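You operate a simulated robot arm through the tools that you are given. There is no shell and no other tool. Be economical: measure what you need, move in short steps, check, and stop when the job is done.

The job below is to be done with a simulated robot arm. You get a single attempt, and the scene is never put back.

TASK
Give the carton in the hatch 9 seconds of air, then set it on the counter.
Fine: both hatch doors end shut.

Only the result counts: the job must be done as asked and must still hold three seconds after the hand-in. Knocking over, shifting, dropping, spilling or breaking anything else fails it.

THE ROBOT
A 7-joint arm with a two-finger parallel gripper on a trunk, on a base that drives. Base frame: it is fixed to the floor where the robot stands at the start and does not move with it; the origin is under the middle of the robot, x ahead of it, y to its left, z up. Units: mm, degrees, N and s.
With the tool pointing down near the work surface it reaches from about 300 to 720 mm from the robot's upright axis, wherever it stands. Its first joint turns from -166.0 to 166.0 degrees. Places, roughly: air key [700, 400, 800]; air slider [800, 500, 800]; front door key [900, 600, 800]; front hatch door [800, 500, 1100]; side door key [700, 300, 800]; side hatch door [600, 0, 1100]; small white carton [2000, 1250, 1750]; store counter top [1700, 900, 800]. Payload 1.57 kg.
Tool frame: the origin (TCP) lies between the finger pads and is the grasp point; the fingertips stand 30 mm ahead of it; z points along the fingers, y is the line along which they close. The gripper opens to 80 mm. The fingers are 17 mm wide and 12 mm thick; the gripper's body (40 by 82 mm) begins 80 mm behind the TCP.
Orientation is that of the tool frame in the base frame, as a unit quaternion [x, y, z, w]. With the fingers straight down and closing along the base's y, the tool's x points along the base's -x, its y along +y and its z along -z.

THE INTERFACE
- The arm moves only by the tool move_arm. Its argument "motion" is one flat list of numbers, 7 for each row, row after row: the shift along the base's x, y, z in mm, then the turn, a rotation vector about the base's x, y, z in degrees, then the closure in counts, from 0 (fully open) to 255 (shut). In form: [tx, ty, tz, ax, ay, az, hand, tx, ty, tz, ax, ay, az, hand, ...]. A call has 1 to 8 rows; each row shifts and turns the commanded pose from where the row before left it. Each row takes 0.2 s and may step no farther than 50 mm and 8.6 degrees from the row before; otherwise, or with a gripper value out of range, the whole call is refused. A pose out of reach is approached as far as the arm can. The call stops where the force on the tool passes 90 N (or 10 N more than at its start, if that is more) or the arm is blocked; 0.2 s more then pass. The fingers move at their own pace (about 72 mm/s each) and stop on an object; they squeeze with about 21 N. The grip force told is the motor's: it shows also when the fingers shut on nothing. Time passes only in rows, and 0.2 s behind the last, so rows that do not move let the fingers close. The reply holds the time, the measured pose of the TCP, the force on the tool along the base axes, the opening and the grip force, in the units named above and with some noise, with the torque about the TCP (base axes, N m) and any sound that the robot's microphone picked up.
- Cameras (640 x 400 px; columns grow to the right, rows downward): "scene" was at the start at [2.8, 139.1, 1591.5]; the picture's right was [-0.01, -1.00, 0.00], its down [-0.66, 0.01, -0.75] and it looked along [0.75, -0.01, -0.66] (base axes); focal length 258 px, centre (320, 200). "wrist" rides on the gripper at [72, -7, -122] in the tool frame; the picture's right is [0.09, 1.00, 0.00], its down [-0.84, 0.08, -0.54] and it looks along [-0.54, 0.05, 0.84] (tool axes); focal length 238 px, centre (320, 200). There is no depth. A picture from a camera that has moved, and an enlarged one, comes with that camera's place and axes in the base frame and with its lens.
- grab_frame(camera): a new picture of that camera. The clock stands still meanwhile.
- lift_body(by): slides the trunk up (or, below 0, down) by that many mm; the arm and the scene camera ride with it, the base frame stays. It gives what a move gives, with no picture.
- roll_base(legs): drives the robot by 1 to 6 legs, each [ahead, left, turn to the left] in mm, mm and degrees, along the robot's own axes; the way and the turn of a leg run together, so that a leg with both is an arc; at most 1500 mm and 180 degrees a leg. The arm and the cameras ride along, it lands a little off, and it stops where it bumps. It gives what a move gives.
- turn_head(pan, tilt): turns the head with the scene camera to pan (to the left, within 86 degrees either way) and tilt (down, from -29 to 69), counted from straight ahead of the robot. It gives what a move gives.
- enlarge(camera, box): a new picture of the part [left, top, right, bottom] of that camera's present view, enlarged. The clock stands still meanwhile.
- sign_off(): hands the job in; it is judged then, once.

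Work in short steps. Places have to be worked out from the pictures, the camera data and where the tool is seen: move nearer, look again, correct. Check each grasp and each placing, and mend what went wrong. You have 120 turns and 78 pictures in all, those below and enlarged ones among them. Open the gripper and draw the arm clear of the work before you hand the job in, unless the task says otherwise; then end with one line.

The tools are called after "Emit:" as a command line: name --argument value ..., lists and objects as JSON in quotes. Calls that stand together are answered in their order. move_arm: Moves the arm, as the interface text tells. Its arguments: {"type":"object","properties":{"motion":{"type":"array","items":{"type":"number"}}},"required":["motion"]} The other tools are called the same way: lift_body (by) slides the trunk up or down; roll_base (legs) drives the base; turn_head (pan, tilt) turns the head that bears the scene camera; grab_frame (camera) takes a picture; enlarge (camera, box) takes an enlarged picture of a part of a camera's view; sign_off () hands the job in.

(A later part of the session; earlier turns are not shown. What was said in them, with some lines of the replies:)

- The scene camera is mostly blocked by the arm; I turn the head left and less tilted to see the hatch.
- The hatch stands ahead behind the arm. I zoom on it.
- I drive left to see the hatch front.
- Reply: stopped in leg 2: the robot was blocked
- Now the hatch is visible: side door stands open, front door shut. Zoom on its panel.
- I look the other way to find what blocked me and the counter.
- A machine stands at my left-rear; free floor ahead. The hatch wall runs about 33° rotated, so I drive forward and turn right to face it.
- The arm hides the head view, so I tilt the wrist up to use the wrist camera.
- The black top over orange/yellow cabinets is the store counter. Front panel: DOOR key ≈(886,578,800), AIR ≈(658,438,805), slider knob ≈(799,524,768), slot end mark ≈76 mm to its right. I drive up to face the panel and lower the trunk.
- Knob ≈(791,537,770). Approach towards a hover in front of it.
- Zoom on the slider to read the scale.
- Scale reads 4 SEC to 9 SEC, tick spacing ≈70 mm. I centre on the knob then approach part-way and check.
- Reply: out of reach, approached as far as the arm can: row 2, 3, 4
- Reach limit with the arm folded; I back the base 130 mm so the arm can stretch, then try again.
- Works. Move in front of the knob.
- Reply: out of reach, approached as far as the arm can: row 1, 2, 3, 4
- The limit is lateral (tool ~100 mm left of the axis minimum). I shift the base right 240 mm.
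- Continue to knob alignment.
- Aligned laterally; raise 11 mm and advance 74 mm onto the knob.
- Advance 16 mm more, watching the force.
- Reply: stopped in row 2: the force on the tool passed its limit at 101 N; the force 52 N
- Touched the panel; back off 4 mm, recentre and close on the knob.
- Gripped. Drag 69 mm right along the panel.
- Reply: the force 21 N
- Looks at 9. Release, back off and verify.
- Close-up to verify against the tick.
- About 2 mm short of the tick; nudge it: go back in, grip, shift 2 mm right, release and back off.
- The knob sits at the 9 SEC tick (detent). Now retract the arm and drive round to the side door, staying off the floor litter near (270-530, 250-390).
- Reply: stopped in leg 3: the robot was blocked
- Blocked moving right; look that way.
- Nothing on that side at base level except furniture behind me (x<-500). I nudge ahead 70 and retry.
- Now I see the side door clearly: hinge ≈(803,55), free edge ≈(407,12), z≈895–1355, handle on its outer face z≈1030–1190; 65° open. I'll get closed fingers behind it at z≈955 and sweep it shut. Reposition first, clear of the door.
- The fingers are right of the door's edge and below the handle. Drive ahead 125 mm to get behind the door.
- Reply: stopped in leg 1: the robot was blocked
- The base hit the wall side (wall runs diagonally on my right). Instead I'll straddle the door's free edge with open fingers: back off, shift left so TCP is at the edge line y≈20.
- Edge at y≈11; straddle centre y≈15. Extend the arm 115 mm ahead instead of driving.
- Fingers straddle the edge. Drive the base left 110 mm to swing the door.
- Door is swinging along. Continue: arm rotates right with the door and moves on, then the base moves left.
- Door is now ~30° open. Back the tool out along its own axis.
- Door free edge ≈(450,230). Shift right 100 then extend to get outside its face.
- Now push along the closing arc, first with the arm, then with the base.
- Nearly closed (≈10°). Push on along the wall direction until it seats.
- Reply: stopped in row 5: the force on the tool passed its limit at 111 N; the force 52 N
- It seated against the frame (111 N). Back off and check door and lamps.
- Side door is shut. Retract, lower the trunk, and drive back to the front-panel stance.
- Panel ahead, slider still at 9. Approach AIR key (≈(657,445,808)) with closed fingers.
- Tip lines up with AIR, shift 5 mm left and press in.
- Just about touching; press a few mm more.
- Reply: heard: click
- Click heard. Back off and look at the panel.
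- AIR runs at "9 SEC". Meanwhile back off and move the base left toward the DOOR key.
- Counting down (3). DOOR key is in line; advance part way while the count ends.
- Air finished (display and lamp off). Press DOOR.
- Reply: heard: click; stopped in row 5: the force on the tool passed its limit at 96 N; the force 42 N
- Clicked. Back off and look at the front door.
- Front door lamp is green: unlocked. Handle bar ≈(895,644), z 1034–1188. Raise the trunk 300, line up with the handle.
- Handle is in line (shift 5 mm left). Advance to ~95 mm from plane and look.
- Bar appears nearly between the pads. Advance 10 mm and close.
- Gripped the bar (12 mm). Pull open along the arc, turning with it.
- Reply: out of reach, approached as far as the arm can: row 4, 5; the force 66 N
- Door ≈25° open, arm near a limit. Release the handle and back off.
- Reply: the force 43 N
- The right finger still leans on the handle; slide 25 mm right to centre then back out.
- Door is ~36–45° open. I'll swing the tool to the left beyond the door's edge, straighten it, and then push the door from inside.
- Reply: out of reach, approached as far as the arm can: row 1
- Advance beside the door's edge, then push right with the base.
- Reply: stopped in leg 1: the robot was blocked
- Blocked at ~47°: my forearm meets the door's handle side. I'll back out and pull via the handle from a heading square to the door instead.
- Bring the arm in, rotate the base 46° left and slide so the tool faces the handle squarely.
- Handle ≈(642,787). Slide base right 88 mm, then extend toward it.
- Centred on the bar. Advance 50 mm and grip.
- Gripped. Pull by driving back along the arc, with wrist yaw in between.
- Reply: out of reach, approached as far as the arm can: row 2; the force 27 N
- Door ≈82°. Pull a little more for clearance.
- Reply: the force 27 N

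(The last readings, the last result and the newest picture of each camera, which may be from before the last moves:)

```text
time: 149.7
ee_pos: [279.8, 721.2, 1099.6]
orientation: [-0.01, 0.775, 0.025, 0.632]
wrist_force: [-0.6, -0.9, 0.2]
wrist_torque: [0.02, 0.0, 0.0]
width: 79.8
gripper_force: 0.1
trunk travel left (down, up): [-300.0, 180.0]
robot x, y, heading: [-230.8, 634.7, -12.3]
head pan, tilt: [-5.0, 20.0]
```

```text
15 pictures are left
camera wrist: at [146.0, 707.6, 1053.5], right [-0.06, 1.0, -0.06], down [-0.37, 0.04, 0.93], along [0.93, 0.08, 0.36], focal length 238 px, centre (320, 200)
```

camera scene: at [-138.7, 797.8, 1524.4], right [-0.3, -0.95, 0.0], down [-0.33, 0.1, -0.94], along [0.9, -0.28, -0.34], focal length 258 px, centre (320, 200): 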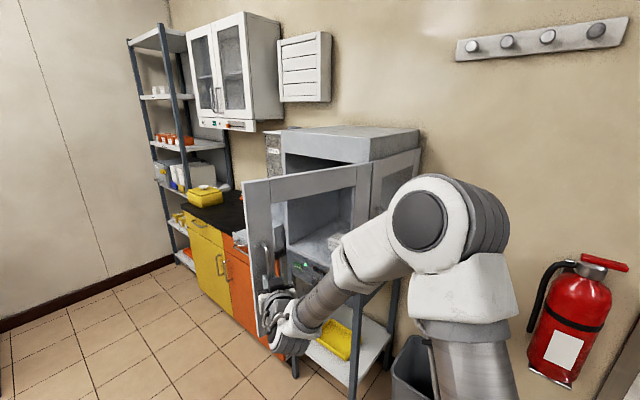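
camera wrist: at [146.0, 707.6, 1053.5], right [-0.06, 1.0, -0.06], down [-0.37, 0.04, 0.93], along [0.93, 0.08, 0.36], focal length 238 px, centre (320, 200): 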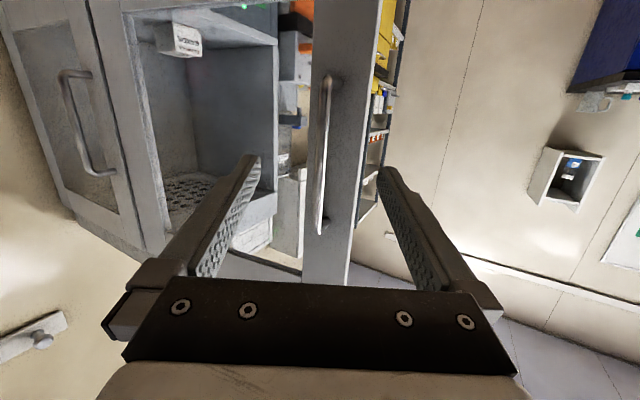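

Door ≈88° open. To fetch the carton clear of the door I'll come from the left, facing about -88°. Drive round in front of the door.

Emit:
roll_base --legs '[[150, 350, 0], [538, 479, 0], [0, 0, -75.6]]'

Emit:
turn_head --pan 0 --tilt 30

Emit:
grab_frame --camera "scene"

```text
time: 160.9
ee_pos: [847.9, 824.8, 1100.0]
orientation: [0.461, 0.622, -0.363, 0.518]
wrist_force: [-0.5, 0.2, -0.8]
wrist_torque: [0.05, -0.01, -0.02]
width: 80.1
gripper_force: 0.0
trunk travel left (down, up): [-300.0, 180.0]
robot x, y, heading: [628.2, 1293.6, -86.7]
head pan, tilt: [-5.0, 20.0]
```

```text
time: 161.6
ee_pos: [848.1, 826.7, 1100.3]
orientation: [0.461, 0.622, -0.363, 0.519]
wrist_force: [0.2, -0.2, 0.5]
wrist_torque: [0.02, 0.02, -0.01]
width: 80.2
gripper_force: 0.0
trunk travel left (down, up): [-300.0, 180.0]
robot x, y, heading: [628.5, 1291.4, -86.7]
head pan, tilt: [0.0, 30.0]
```

```text
14 pictures are left
camera scene: at [767.0, 1291.5, 1508.7], right [-1.0, -0.06, 0.0], down [-0.03, 0.5, -0.87], along [0.05, -0.86, -0.5], focal length 258 px, centre (320, 200)
```

scene: 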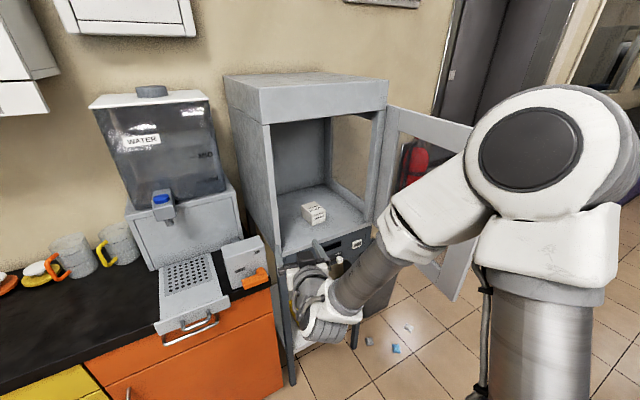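

Carton centre ≈(844,399,935), hatch floor ≈912. Pitch the tool ~43° down, shift slightly right, then drive ahead 150.

Emit:
move_arm --motion '[-8, 0, 0, 7.6, 2.5, 0, 0, -8, 0, 0, 7.6, 2.5, 0, 0, -8, 0, 0, 7.6, 2.5, 0, 0, -6, 0, 0, 7.6, 2.5, 0, 0]'

Emit:
roll_base --legs '[[150, 0, 0]]'

Emit:
grab_frame --camera "wrist"

```text
time: 162.6
ee_pos: [818.1, 827.2, 1101.0]
orientation: [0.547, 0.738, -0.225, 0.324]
wrist_force: [-0.6, -0.2, -0.4]
wrist_torque: [-0.02, 0.01, 0.01]
width: 80.0
gripper_force: 0.0
trunk travel left (down, up): [-300.0, 180.0]
robot x, y, heading: [628.5, 1294.0, -86.8]
head pan, tilt: [0.0, 30.0]
```

```text
time: 164.2
ee_pos: [825.2, 675.4, 1099.6]
orientation: [0.547, 0.738, -0.226, 0.324]
wrist_force: [0.4, 0.2, 0.3]
wrist_torque: [0.0, 0.0, -0.02]
width: 80.1
gripper_force: 0.0
trunk travel left (down, up): [-300.0, 180.0]
robot x, y, heading: [638.5, 1143.2, -86.9]
head pan, tilt: [0.0, 30.0]
```

```text
13 pictures are left
camera wrist: at [777.3, 803.8, 1131.3], right [0.93, 0.36, -0.05], down [0.11, -0.16, 0.98], along [0.34, -0.92, -0.19], focal length 238 px, centre (320, 200)
```

wrist: 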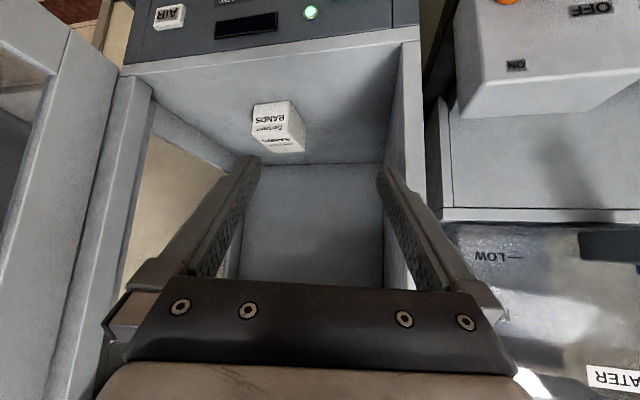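

Carton centre ≈(840,412), its axes near the hatch's. Yaw +8° and move to a pre-grasp point 110 mm short.

Emit:
move_arm --motion '[-5, -37, -12, 0, 0, 8, 0, -5, -37, -16, 0, 0, 0, 0, -5, -37, -16, 0, 0, 0, 0, -4, -37, -17, 0, 0, 0, 0, -4, -38, -17, 0, 0, 0, 0]'

Emit:
grab_frame --camera "wrist"

```text
time: 165.4
ee_pos: [800.2, 489.3, 1021.7]
orientation: [0.495, 0.774, -0.203, 0.339]
wrist_force: [0.4, -0.5, -0.2]
wrist_torque: [0.0, -0.01, -0.01]
width: 79.9
gripper_force: 0.0
trunk travel left (down, up): [-300.0, 180.0]
robot x, y, heading: [635.1, 1140.6, -86.8]
head pan, tilt: [0.0, 30.0]
```

```text
12 pictures are left
camera wrist: at [735.6, 609.7, 1053.0], right [0.87, 0.48, -0.05], down [0.13, -0.14, 0.98], along [0.47, -0.86, -0.19], focal length 238 px, centre (320, 200)
```

wrist: 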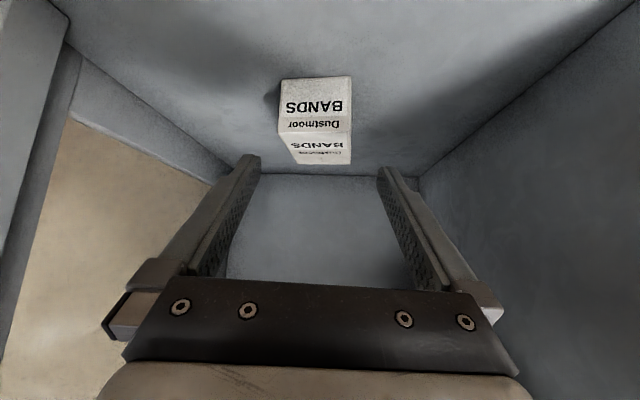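

Aligned: carton centre ≈(836,415), z 910–962, 64 wide. Advance along the tool axis and grip.

Emit:
move_arm --motion '[9, -18, -19, 0, 0, 0, 0, 9, -18, -19, 0, 0, 0, 0, 9, -18, -19, 0, 0, 0, 0, 9, -17, -18, 0, 0, 0, 0]'

Emit:
grab_frame --camera "wrist"

```text
time: 166.4
ee_pos: [837.0, 418.1, 944.4]
orientation: [0.494, 0.774, -0.203, 0.339]
wrist_force: [-1.1, -0.7, -0.1]
wrist_torque: [0.01, 0.01, 0.01]
width: 79.9
gripper_force: 0.1
trunk travel left (down, up): [-300.0, 180.0]
robot x, y, heading: [636.6, 1141.8, -86.5]
head pan, tilt: [0.0, 30.0]
```

```text
11 pictures are left
camera wrist: at [772.2, 539.1, 976.3], right [0.87, 0.48, -0.05], down [0.13, -0.14, 0.98], along [0.47, -0.86, -0.19], focal length 238 px, centre (320, 200)
```

wrist: 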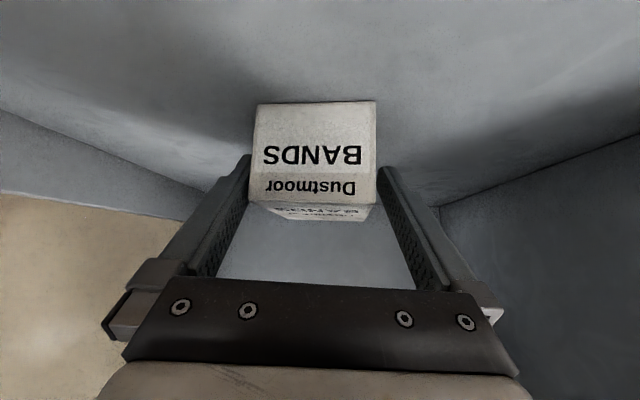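

Carton lies between the fingers. Close.

Emit:
move_arm --motion '[0, 0, 0, 0, 0, 0, 255, 0, 0, 0, 0, 0, 0, 255, 0, 0, 0, 0, 0, 0, 255]'

Emit:
move_arm --motion '[0, 0, 15, 0, 0, 0, 255, 0, 0, 15, 0, 0, 0, 255]'

Emit:
grab_frame --camera "wrist"

```text
time: 167.2
ee_pos: [837.6, 418.3, 945.6]
orientation: [0.495, 0.774, -0.202, 0.339]
wrist_force: [-0.3, -0.3, 0.1]
wrist_torque: [-0.02, -0.06, 0.01]
width: 66.0
gripper_force: 21.2
trunk travel left (down, up): [-300.0, 180.0]
robot x, y, heading: [637.0, 1144.5, -86.9]
head pan, tilt: [0.0, 30.0]
```

```text
time: 167.8
ee_pos: [838.4, 417.4, 974.6]
orientation: [0.495, 0.774, -0.203, 0.338]
wrist_force: [-0.2, 0.7, -0.5]
wrist_torque: [0.04, 0.01, -0.02]
width: 66.0
gripper_force: 20.9
trunk travel left (down, up): [-300.0, 180.0]
robot x, y, heading: [636.4, 1144.2, -86.5]
head pan, tilt: [0.0, 30.0]
```

```text
10 pictures are left
camera wrist: at [772.7, 538.9, 1006.1], right [0.87, 0.48, -0.05], down [0.13, -0.14, 0.98], along [0.47, -0.86, -0.19], focal length 238 px, centre (320, 200)
```

wrist: 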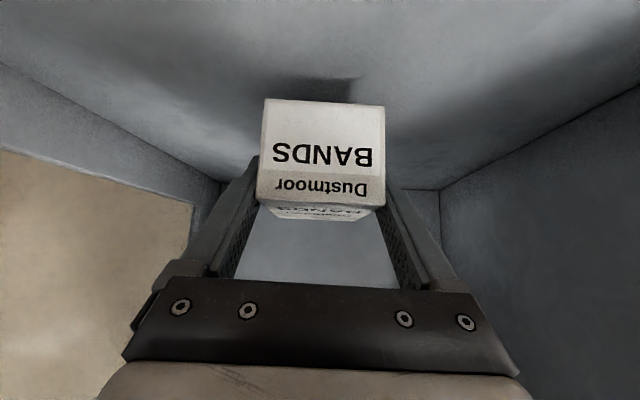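

Carton is held and lifted. Back out of the hatch.

Emit:
move_arm --motion '[-15, 42, 15, 0, 0, 0, 255, -15, 42, 15, 0, 0, 0, 255, -15, 42, 10, 0, 0, 0, 255, -10, 42, 10, 0, 0, 0, 255, -5, 42, 10, 0, 0, 0, 255, -5, 42, 0, 0, 0, 0, 255]'

Emit:
grab_frame --camera "scene"

```text
time: 169.2
ee_pos: [774.1, 669.8, 1037.5]
orientation: [0.494, 0.775, -0.202, 0.339]
wrist_force: [0.1, 0.4, -1.9]
wrist_torque: [0.04, 0.04, 0.03]
width: 66.2
gripper_force: 20.8
trunk travel left (down, up): [-300.0, 180.0]
robot x, y, heading: [637.9, 1142.4, -86.9]
head pan, tilt: [0.0, 30.0]
```

```text
9 pictures are left
camera scene: at [775.5, 1140.7, 1508.6], right [-1.0, -0.06, 0.0], down [-0.03, 0.5, -0.87], along [0.05, -0.86, -0.5], focal length 258 px, centre (320, 200)
```

scene: 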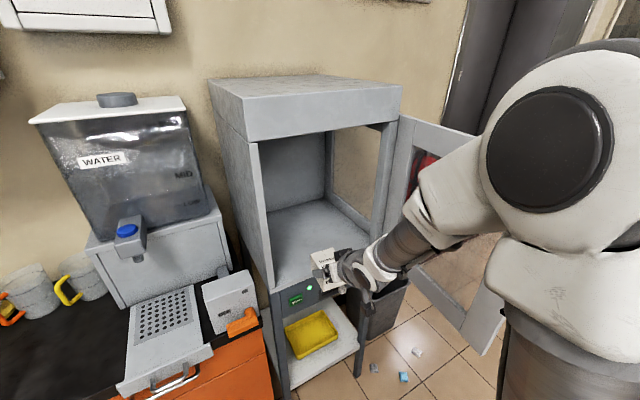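

Carton out. Free counter area lies left of the dispenser, around (1496,849). Drive back and left there.

Emit:
roll_base --legs '[[-281, 0, 0], [0, 731, 0]]'

Emit:
turn_head --pan 20 --tilt 35

Emit:
grab_frame --camera "scene"

```text
time: 177.0
ee_pos: [1467.1, 989.3, 1037.6]
orientation: [0.494, 0.775, -0.203, 0.34]
wrist_force: [0.5, -0.5, -1.0]
wrist_torque: [0.04, 0.03, 0.02]
width: 66.0
gripper_force: 21.2
trunk travel left (down, up): [-300.0, 180.0]
robot x, y, heading: [1331.4, 1465.3, -86.6]
head pan, tilt: [0.0, 30.0]
```

```text
time: 177.8
ee_pos: [1466.6, 989.3, 1035.9]
orientation: [0.494, 0.775, -0.203, 0.339]
wrist_force: [0.4, -1.0, -1.6]
wrist_torque: [0.04, 0.02, 0.03]
width: 65.7
gripper_force: 20.6
trunk travel left (down, up): [-300.0, 180.0]
robot x, y, heading: [1324.8, 1465.2, -86.9]
head pan, tilt: [20.0, 35.0]
```

```text
8 pictures are left
camera scene: at [1496.6, 1470.0, 1500.9], right [-0.92, -0.4, 0.0], down [-0.23, 0.53, -0.82], along [0.32, -0.75, -0.57], focal length 258 px, centre (320, 200)
```

scene: 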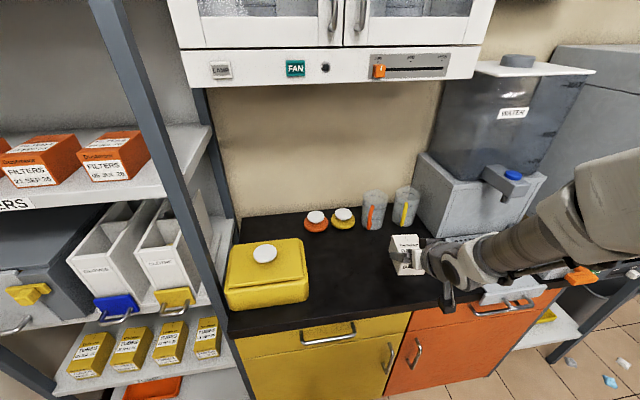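

Free black counter at ≈(1580,873). Move over it and lower with the trunk.

Emit:
move_arm --motion '[28, -28, 0, 0, 0, 0, 255, 28, -28, 0, 0, 0, 0, 255, 28, -29, 0, 0, 0, 0, 255, 28, -29, 0, 0, 0, 0, 255]'

Emit:
lift_body --by -160

Emit:
grab_frame --camera "scene"

```text
time: 178.8
ee_pos: [1579.1, 874.1, 1036.3]
orientation: [0.494, 0.775, -0.202, 0.339]
wrist_force: [0.3, 0.0, -0.4]
wrist_torque: [0.04, 0.03, -0.01]
width: 65.9
gripper_force: 21.5
trunk travel left (down, up): [-300.0, 180.0]
robot x, y, heading: [1326.0, 1460.1, -86.7]
head pan, tilt: [20.0, 35.0]
```

```text
time: 180.6
ee_pos: [1578.9, 874.0, 878.8]
orientation: [0.492, 0.774, -0.204, 0.342]
wrist_force: [1.7, -4.9, 15.5]
wrist_torque: [-0.49, 0.3, 0.16]
width: 65.8
gripper_force: 21.2
trunk travel left (down, up): [-140.0, 340.0]
robot x, y, heading: [1324.9, 1461.8, -86.6]
head pan, tilt: [20.0, 35.0]
```

```text
7 pictures are left
camera scene: at [1496.3, 1470.9, 1341.0], right [-0.92, -0.4, 0.0], down [-0.23, 0.53, -0.82], along [0.33, -0.75, -0.57], focal length 258 px, centre (320, 200)
```

scene: 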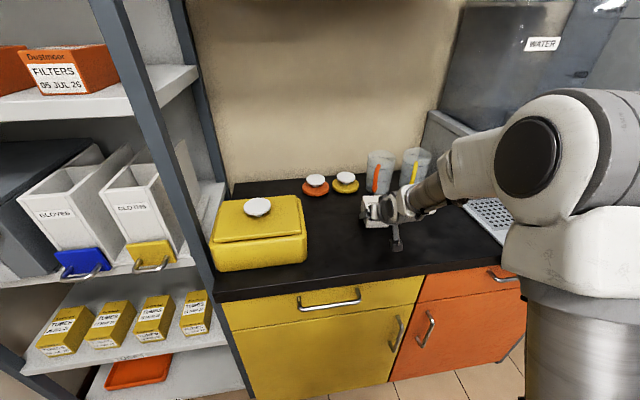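

Contact at TCP z 879 with 15 N: carton rests on the counter. Release and withdraw along the tool axis.

Emit:
move_arm --motion '[0, 0, 1, 0, 0, 0, 255, 0, 0, 0, 0, 0, 0, 120, 0, 0, 0, 0, 0, 0, 0, 0, 0, 0, 0, 0, 0, 0, -12, 24, 26, 0, 0, 0, 0, -12, 24, 26, 0, 0, 0, 0, -12, 24, 26, 0, 0, 0, 0, -12, 24, 26, 0, 0, 0, 0]'

Emit:
grab_frame --camera "scene"

```text
time: 182.4
ee_pos: [1530.5, 970.5, 980.4]
orientation: [0.495, 0.775, -0.202, 0.337]
wrist_force: [0.6, 0.8, 0.0]
wrist_torque: [0.03, 0.02, -0.02]
width: 80.2
gripper_force: 0.1
trunk travel left (down, up): [-140.0, 340.0]
robot x, y, heading: [1326.8, 1460.2, -86.6]
head pan, tilt: [20.0, 35.0]
```

```text
6 pictures are left
camera scene: at [1496.7, 1469.8, 1340.8], right [-0.92, -0.4, 0.0], down [-0.23, 0.53, -0.82], along [0.33, -0.75, -0.57], focal length 258 px, centre (320, 200)
```

scene: 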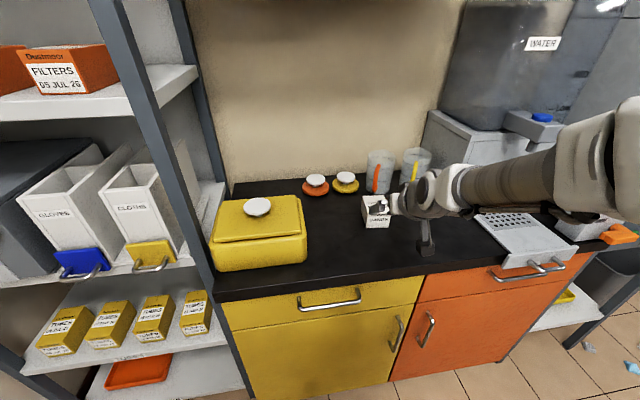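

Carton stands on the counter. Now to shut the front door: withdraw and drive around to its outer side.

Emit:
roll_base --legs '[[-300, 0, 0], [0, -500, 0], [0, 0, 66.6], [-549, -860, 0]]'

Emit:
turn_head --pan -15 --tilt 25

Emit:
grab_frame --camera "scene"

```text
time: 199.0
ee_pos: [542.8, 1124.2, 980.9]
orientation: [-0.013, 0.918, 0.017, 0.395]
wrist_force: [0.3, 1.4, -0.2]
wrist_torque: [0.01, 0.01, 0.0]
width: 80.3
gripper_force: 0.1
trunk travel left (down, up): [-140.0, 340.0]
robot x, y, heading: [10.1, 1134.3, -20.2]
head pan, tilt: [20.0, 35.0]
```

```text
time: 200.0
ee_pos: [542.6, 1123.4, 980.2]
orientation: [-0.013, 0.919, 0.018, 0.395]
wrist_force: [-0.1, 0.2, 0.7]
wrist_torque: [-0.03, 0.0, -0.02]
width: 80.3
gripper_force: 0.0
trunk travel left (down, up): [-140.0, 340.0]
robot x, y, heading: [10.9, 1133.5, -20.0]
head pan, tilt: [-15.0, 25.0]
```

```text
5 pictures are left
camera scene: at [56.6, 1240.3, 1356.6], right [-0.57, -0.82, 0.0], down [-0.35, 0.24, -0.91], along [0.74, -0.52, -0.42], focal length 258 px, centre (320, 200)
```

scene: 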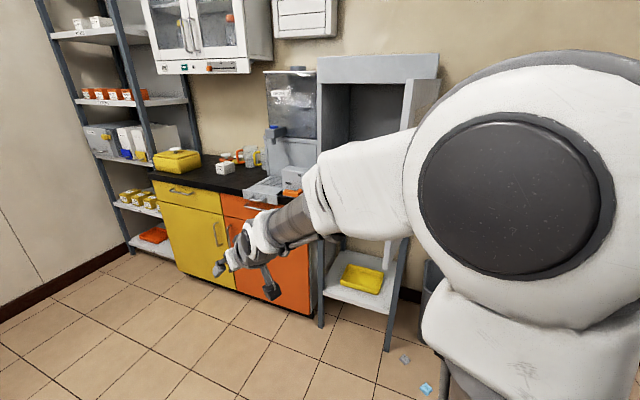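

Door stands ≈90°. Close the fingers and slide to the door's outer side.

Emit:
move_arm --motion '[0, 0, 0, 0, 0, 0, 255, 0, 0, 0, 0, 0, 0, 255]'

Emit:
roll_base --legs '[[-84, -466, 0]]'

Emit:
grab_frame --camera "wrist"

```text
time: 200.6
ee_pos: [542.5, 1123.6, 979.9]
orientation: [-0.012, 0.919, 0.017, 0.395]
wrist_force: [0.4, -0.1, -0.1]
wrist_torque: [0.02, 0.02, -0.01]
width: 0.4
gripper_force: 2.4
trunk travel left (down, up): [-140.0, 340.0]
robot x, y, heading: [10.0, 1135.7, -20.0]
head pan, tilt: [-15.0, 25.0]
```

```text
time: 204.6
ee_pos: [306.3, 720.1, 981.4]
orientation: [-0.013, 0.919, 0.017, 0.395]
wrist_force: [0.0, 0.0, 1.0]
wrist_torque: [0.01, -0.03, -0.02]
width: 0.0
gripper_force: 21.1
trunk travel left (down, up): [-140.0, 340.0]
robot x, y, heading: [-228.8, 732.9, -19.9]
head pan, tilt: [-15.0, 25.0]
```

```text
4 pictures are left
camera wrist: at [168.7, 706.3, 1012.1], right [-0.1, 0.99, -0.05], down [0.18, 0.06, 0.98], along [0.98, 0.09, -0.19], focal length 238 px, centre (320, 200)
```

wrist: 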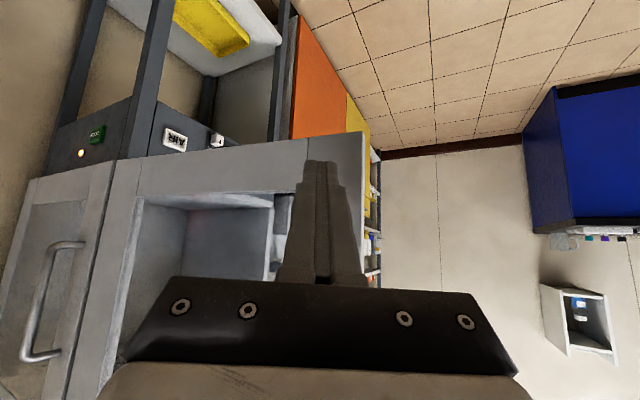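

Fingertip faces the door's free stile. Lower 20 mm and push by driving along +x.

Emit:
move_arm --motion '[0, 0, -20, 0, 0, 0, 255]'

Emit:
roll_base --legs '[[165, 65, 0], [150, 85, 0]]'

Emit:
grab_frame --camera "scene"

```text
time: 205.0
ee_pos: [306.7, 719.1, 960.3]
orientation: [-0.013, 0.919, 0.018, 0.394]
wrist_force: [0.2, -0.3, 0.5]
wrist_torque: [-0.04, 0.01, 0.0]
width: 0.2
gripper_force: 20.9
trunk travel left (down, up): [-140.0, 340.0]
robot x, y, heading: [-225.5, 732.0, -19.8]
head pan, tilt: [-15.0, 25.0]
```

```text
time: 207.9
ee_pos: [651.8, 750.2, 959.6]
orientation: [-0.011, 0.919, 0.016, 0.394]
wrist_force: [0.6, 0.7, 0.5]
wrist_torque: [0.0, 0.0, 0.0]
width: 0.0
gripper_force: 20.5
trunk travel left (down, up): [-140.0, 340.0]
robot x, y, heading: [114.3, 763.0, -20.1]
head pan, tilt: [-15.0, 25.0]
```

```text
3 pictures are left
camera scene: at [167.7, 869.3, 1356.6], right [-0.58, -0.82, 0.0], down [-0.35, 0.24, -0.91], along [0.74, -0.52, -0.42], focal length 258 px, centre (320, 200)
```

scene: 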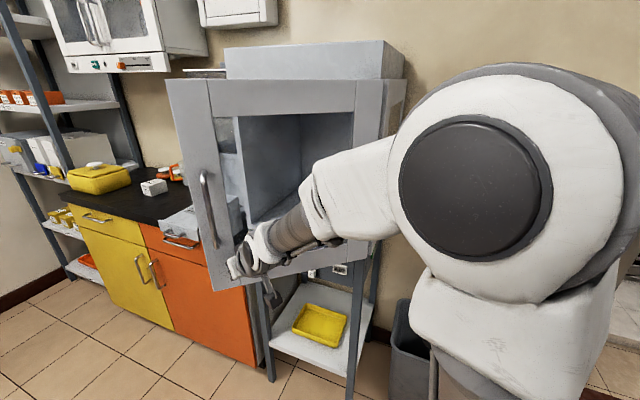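

Door ≈45° and following. Reposition to push the rest squarely from the front.

Emit:
roll_base --legs '[[-80, 0, 0], [0, 406, 0], [60, 0, 0], [0, 0, -38]]'

```text
time: 215.3
ee_pos: [654.1, 815.3, 959.9]
orientation: [0.289, 0.872, -0.113, 0.379]
wrist_force: [-1.3, -0.1, -0.3]
wrist_torque: [0.01, -0.01, 0.01]
width: 0.0
gripper_force: 20.7
trunk travel left (down, up): [-140.0, 340.0]
robot x, y, heading: [242.5, 1155.9, -58.1]
head pan, tilt: [-15.0, 25.0]
```

Tip is 35 mm off the outer face. Push: base forward-left along the arc.

Emit:
roll_base --legs '[[153, 76, 0], [75, 20, 0]]'

Emit:
move_arm --motion '[10, -17, 0, 0, 0, 0, 255, 10, -17, 0, 0, 0, 0, 255, 8, -13, 0, 0, 0, 0, 255, 8, -13, 0, 0, 0, 0, 255, 6, -10, 0, 0, 0, 0, 255, 6, -10, 0, 0, 0, 0, 255]'

```text
time: 217.7
ee_pos: [852.6, 675.4, 960.8]
orientation: [0.289, 0.872, -0.113, 0.379]
wrist_force: [0.8, -0.9, 0.2]
wrist_torque: [0.05, -0.02, -0.04]
width: 0.0
gripper_force: 20.2
trunk travel left (down, up): [-140.0, 340.0]
robot x, y, heading: [440.1, 1015.2, -58.4]
head pan, tilt: [-15.0, 25.0]
```

```text
time: 218.7
ee_pos: [878.1, 632.5, 960.1]
orientation: [0.286, 0.877, -0.109, 0.37]
wrist_force: [-39.3, 33.9, 32.2]
wrist_torque: [-0.23, 0.15, -0.39]
width: 0.0
gripper_force: 21.3
trunk travel left (down, up): [-140.0, 340.0]
robot x, y, heading: [439.8, 1017.3, -58.0]
head pan, tilt: [-15.0, 25.0]
stopped in row 4: the force on the tool passed its limit at 107 N (the readings are from after the stop); the commanded pose is now the measured one
```

Firm stop: door seated. Back off and check.

Emit:
move_arm --motion '[-15, 25, 5, 0, 0, 0, 255, -22, 36, 10, 0, 0, 0, 255, -22, 36, 10, 0, 0, 0, 255, -22, 36, 10, 0, 0, 0, 255]'

Emit:
roll_base --legs '[[-250, 0, 0]]'

Emit:
grab_frame --camera "wrist"

```text
time: 219.9
ee_pos: [802.0, 758.4, 945.2]
orientation: [0.309, 0.891, -0.059, 0.328]
wrist_force: [0.1, 1.2, -0.3]
wrist_torque: [-0.01, 0.0, 0.0]
width: 0.1
gripper_force: 21.3
trunk travel left (down, up): [-140.0, 340.0]
robot x, y, heading: [441.8, 1016.0, -58.2]
head pan, tilt: [-15.0, 25.0]
stopped in row 4: the arm was blocked; the commanded pose is now the measured one
```

```text
time: 222.2
ee_pos: [669.4, 976.1, 944.7]
orientation: [0.307, 0.892, -0.058, 0.327]
wrist_force: [0.4, 0.6, -0.2]
wrist_torque: [-0.04, 0.01, -0.01]
width: 0.0
gripper_force: 21.1
trunk travel left (down, up): [-140.0, 340.0]
robot x, y, heading: [307.8, 1233.2, -58.4]
head pan, tilt: [-15.0, 25.0]
```

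```text
2 pictures are left
camera wrist: at [555.9, 1043.0, 993.3], right [0.53, 0.85, 0.04], down [0.25, -0.2, 0.95], along [0.81, -0.49, -0.31], focal length 238 px, centre (320, 200)
```

wrist: 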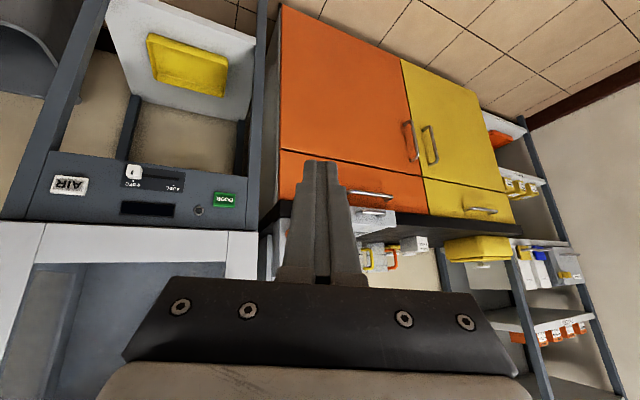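

Front door is shut (lamp off again) and the carton is on the counter. Open the gripper and take a final scene check.

Emit:
move_arm --motion '[0, 0, 0, 0, 0, 0, 0, 0, 0, 0, 0, 0, 0, 0, 0, 0, 0, 0, 0, 0, 0]'

Emit:
turn_head --pan 0 --tilt 25

Emit:
grab_frame --camera "scene"

```text
time: 222.9
ee_pos: [668.9, 975.0, 942.2]
orientation: [0.308, 0.892, -0.057, 0.327]
wrist_force: [-0.3, 0.2, -0.7]
wrist_torque: [0.0, -0.01, -0.01]
width: 79.9
gripper_force: 0.1
trunk travel left (down, up): [-140.0, 340.0]
robot x, y, heading: [311.5, 1227.9, -58.3]
head pan, tilt: [-15.0, 25.0]
```

```text
time: 223.7
ee_pos: [668.9, 975.5, 941.8]
orientation: [0.308, 0.892, -0.057, 0.327]
wrist_force: [0.2, -0.2, 0.5]
wrist_torque: [0.0, 0.0, 0.01]
width: 80.1
gripper_force: 0.0
trunk travel left (down, up): [-140.0, 340.0]
robot x, y, heading: [306.1, 1231.7, -58.1]
head pan, tilt: [0.0, 25.0]
```

```text
1 pictures are left
camera scene: at [403.4, 1281.6, 1358.8], right [-0.97, -0.22, 0.0], down [-0.09, 0.39, -0.92], along [0.2, -0.89, -0.4], focal length 258 px, centre (320, 200)
```

scene: 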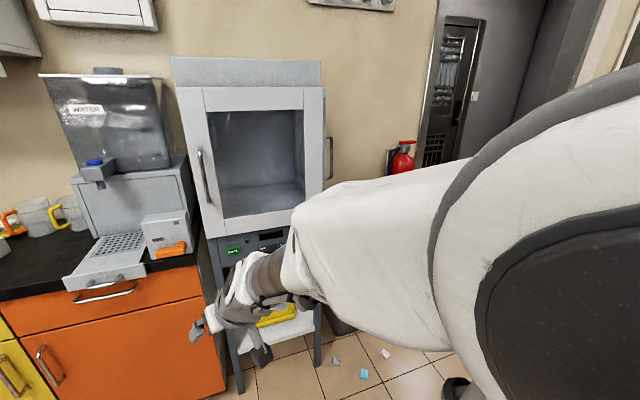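

Both doors are shut, the carton is on the counter, and the arm is clear with the gripper open; I hand the job in.

Emit:
sign_off

```text
The job is handed in.
```

The carton got its 9 seconds of air, with the slider set to 9 SEC and both doors shut, and now stands on the store counter. Both hatch doors are shut.
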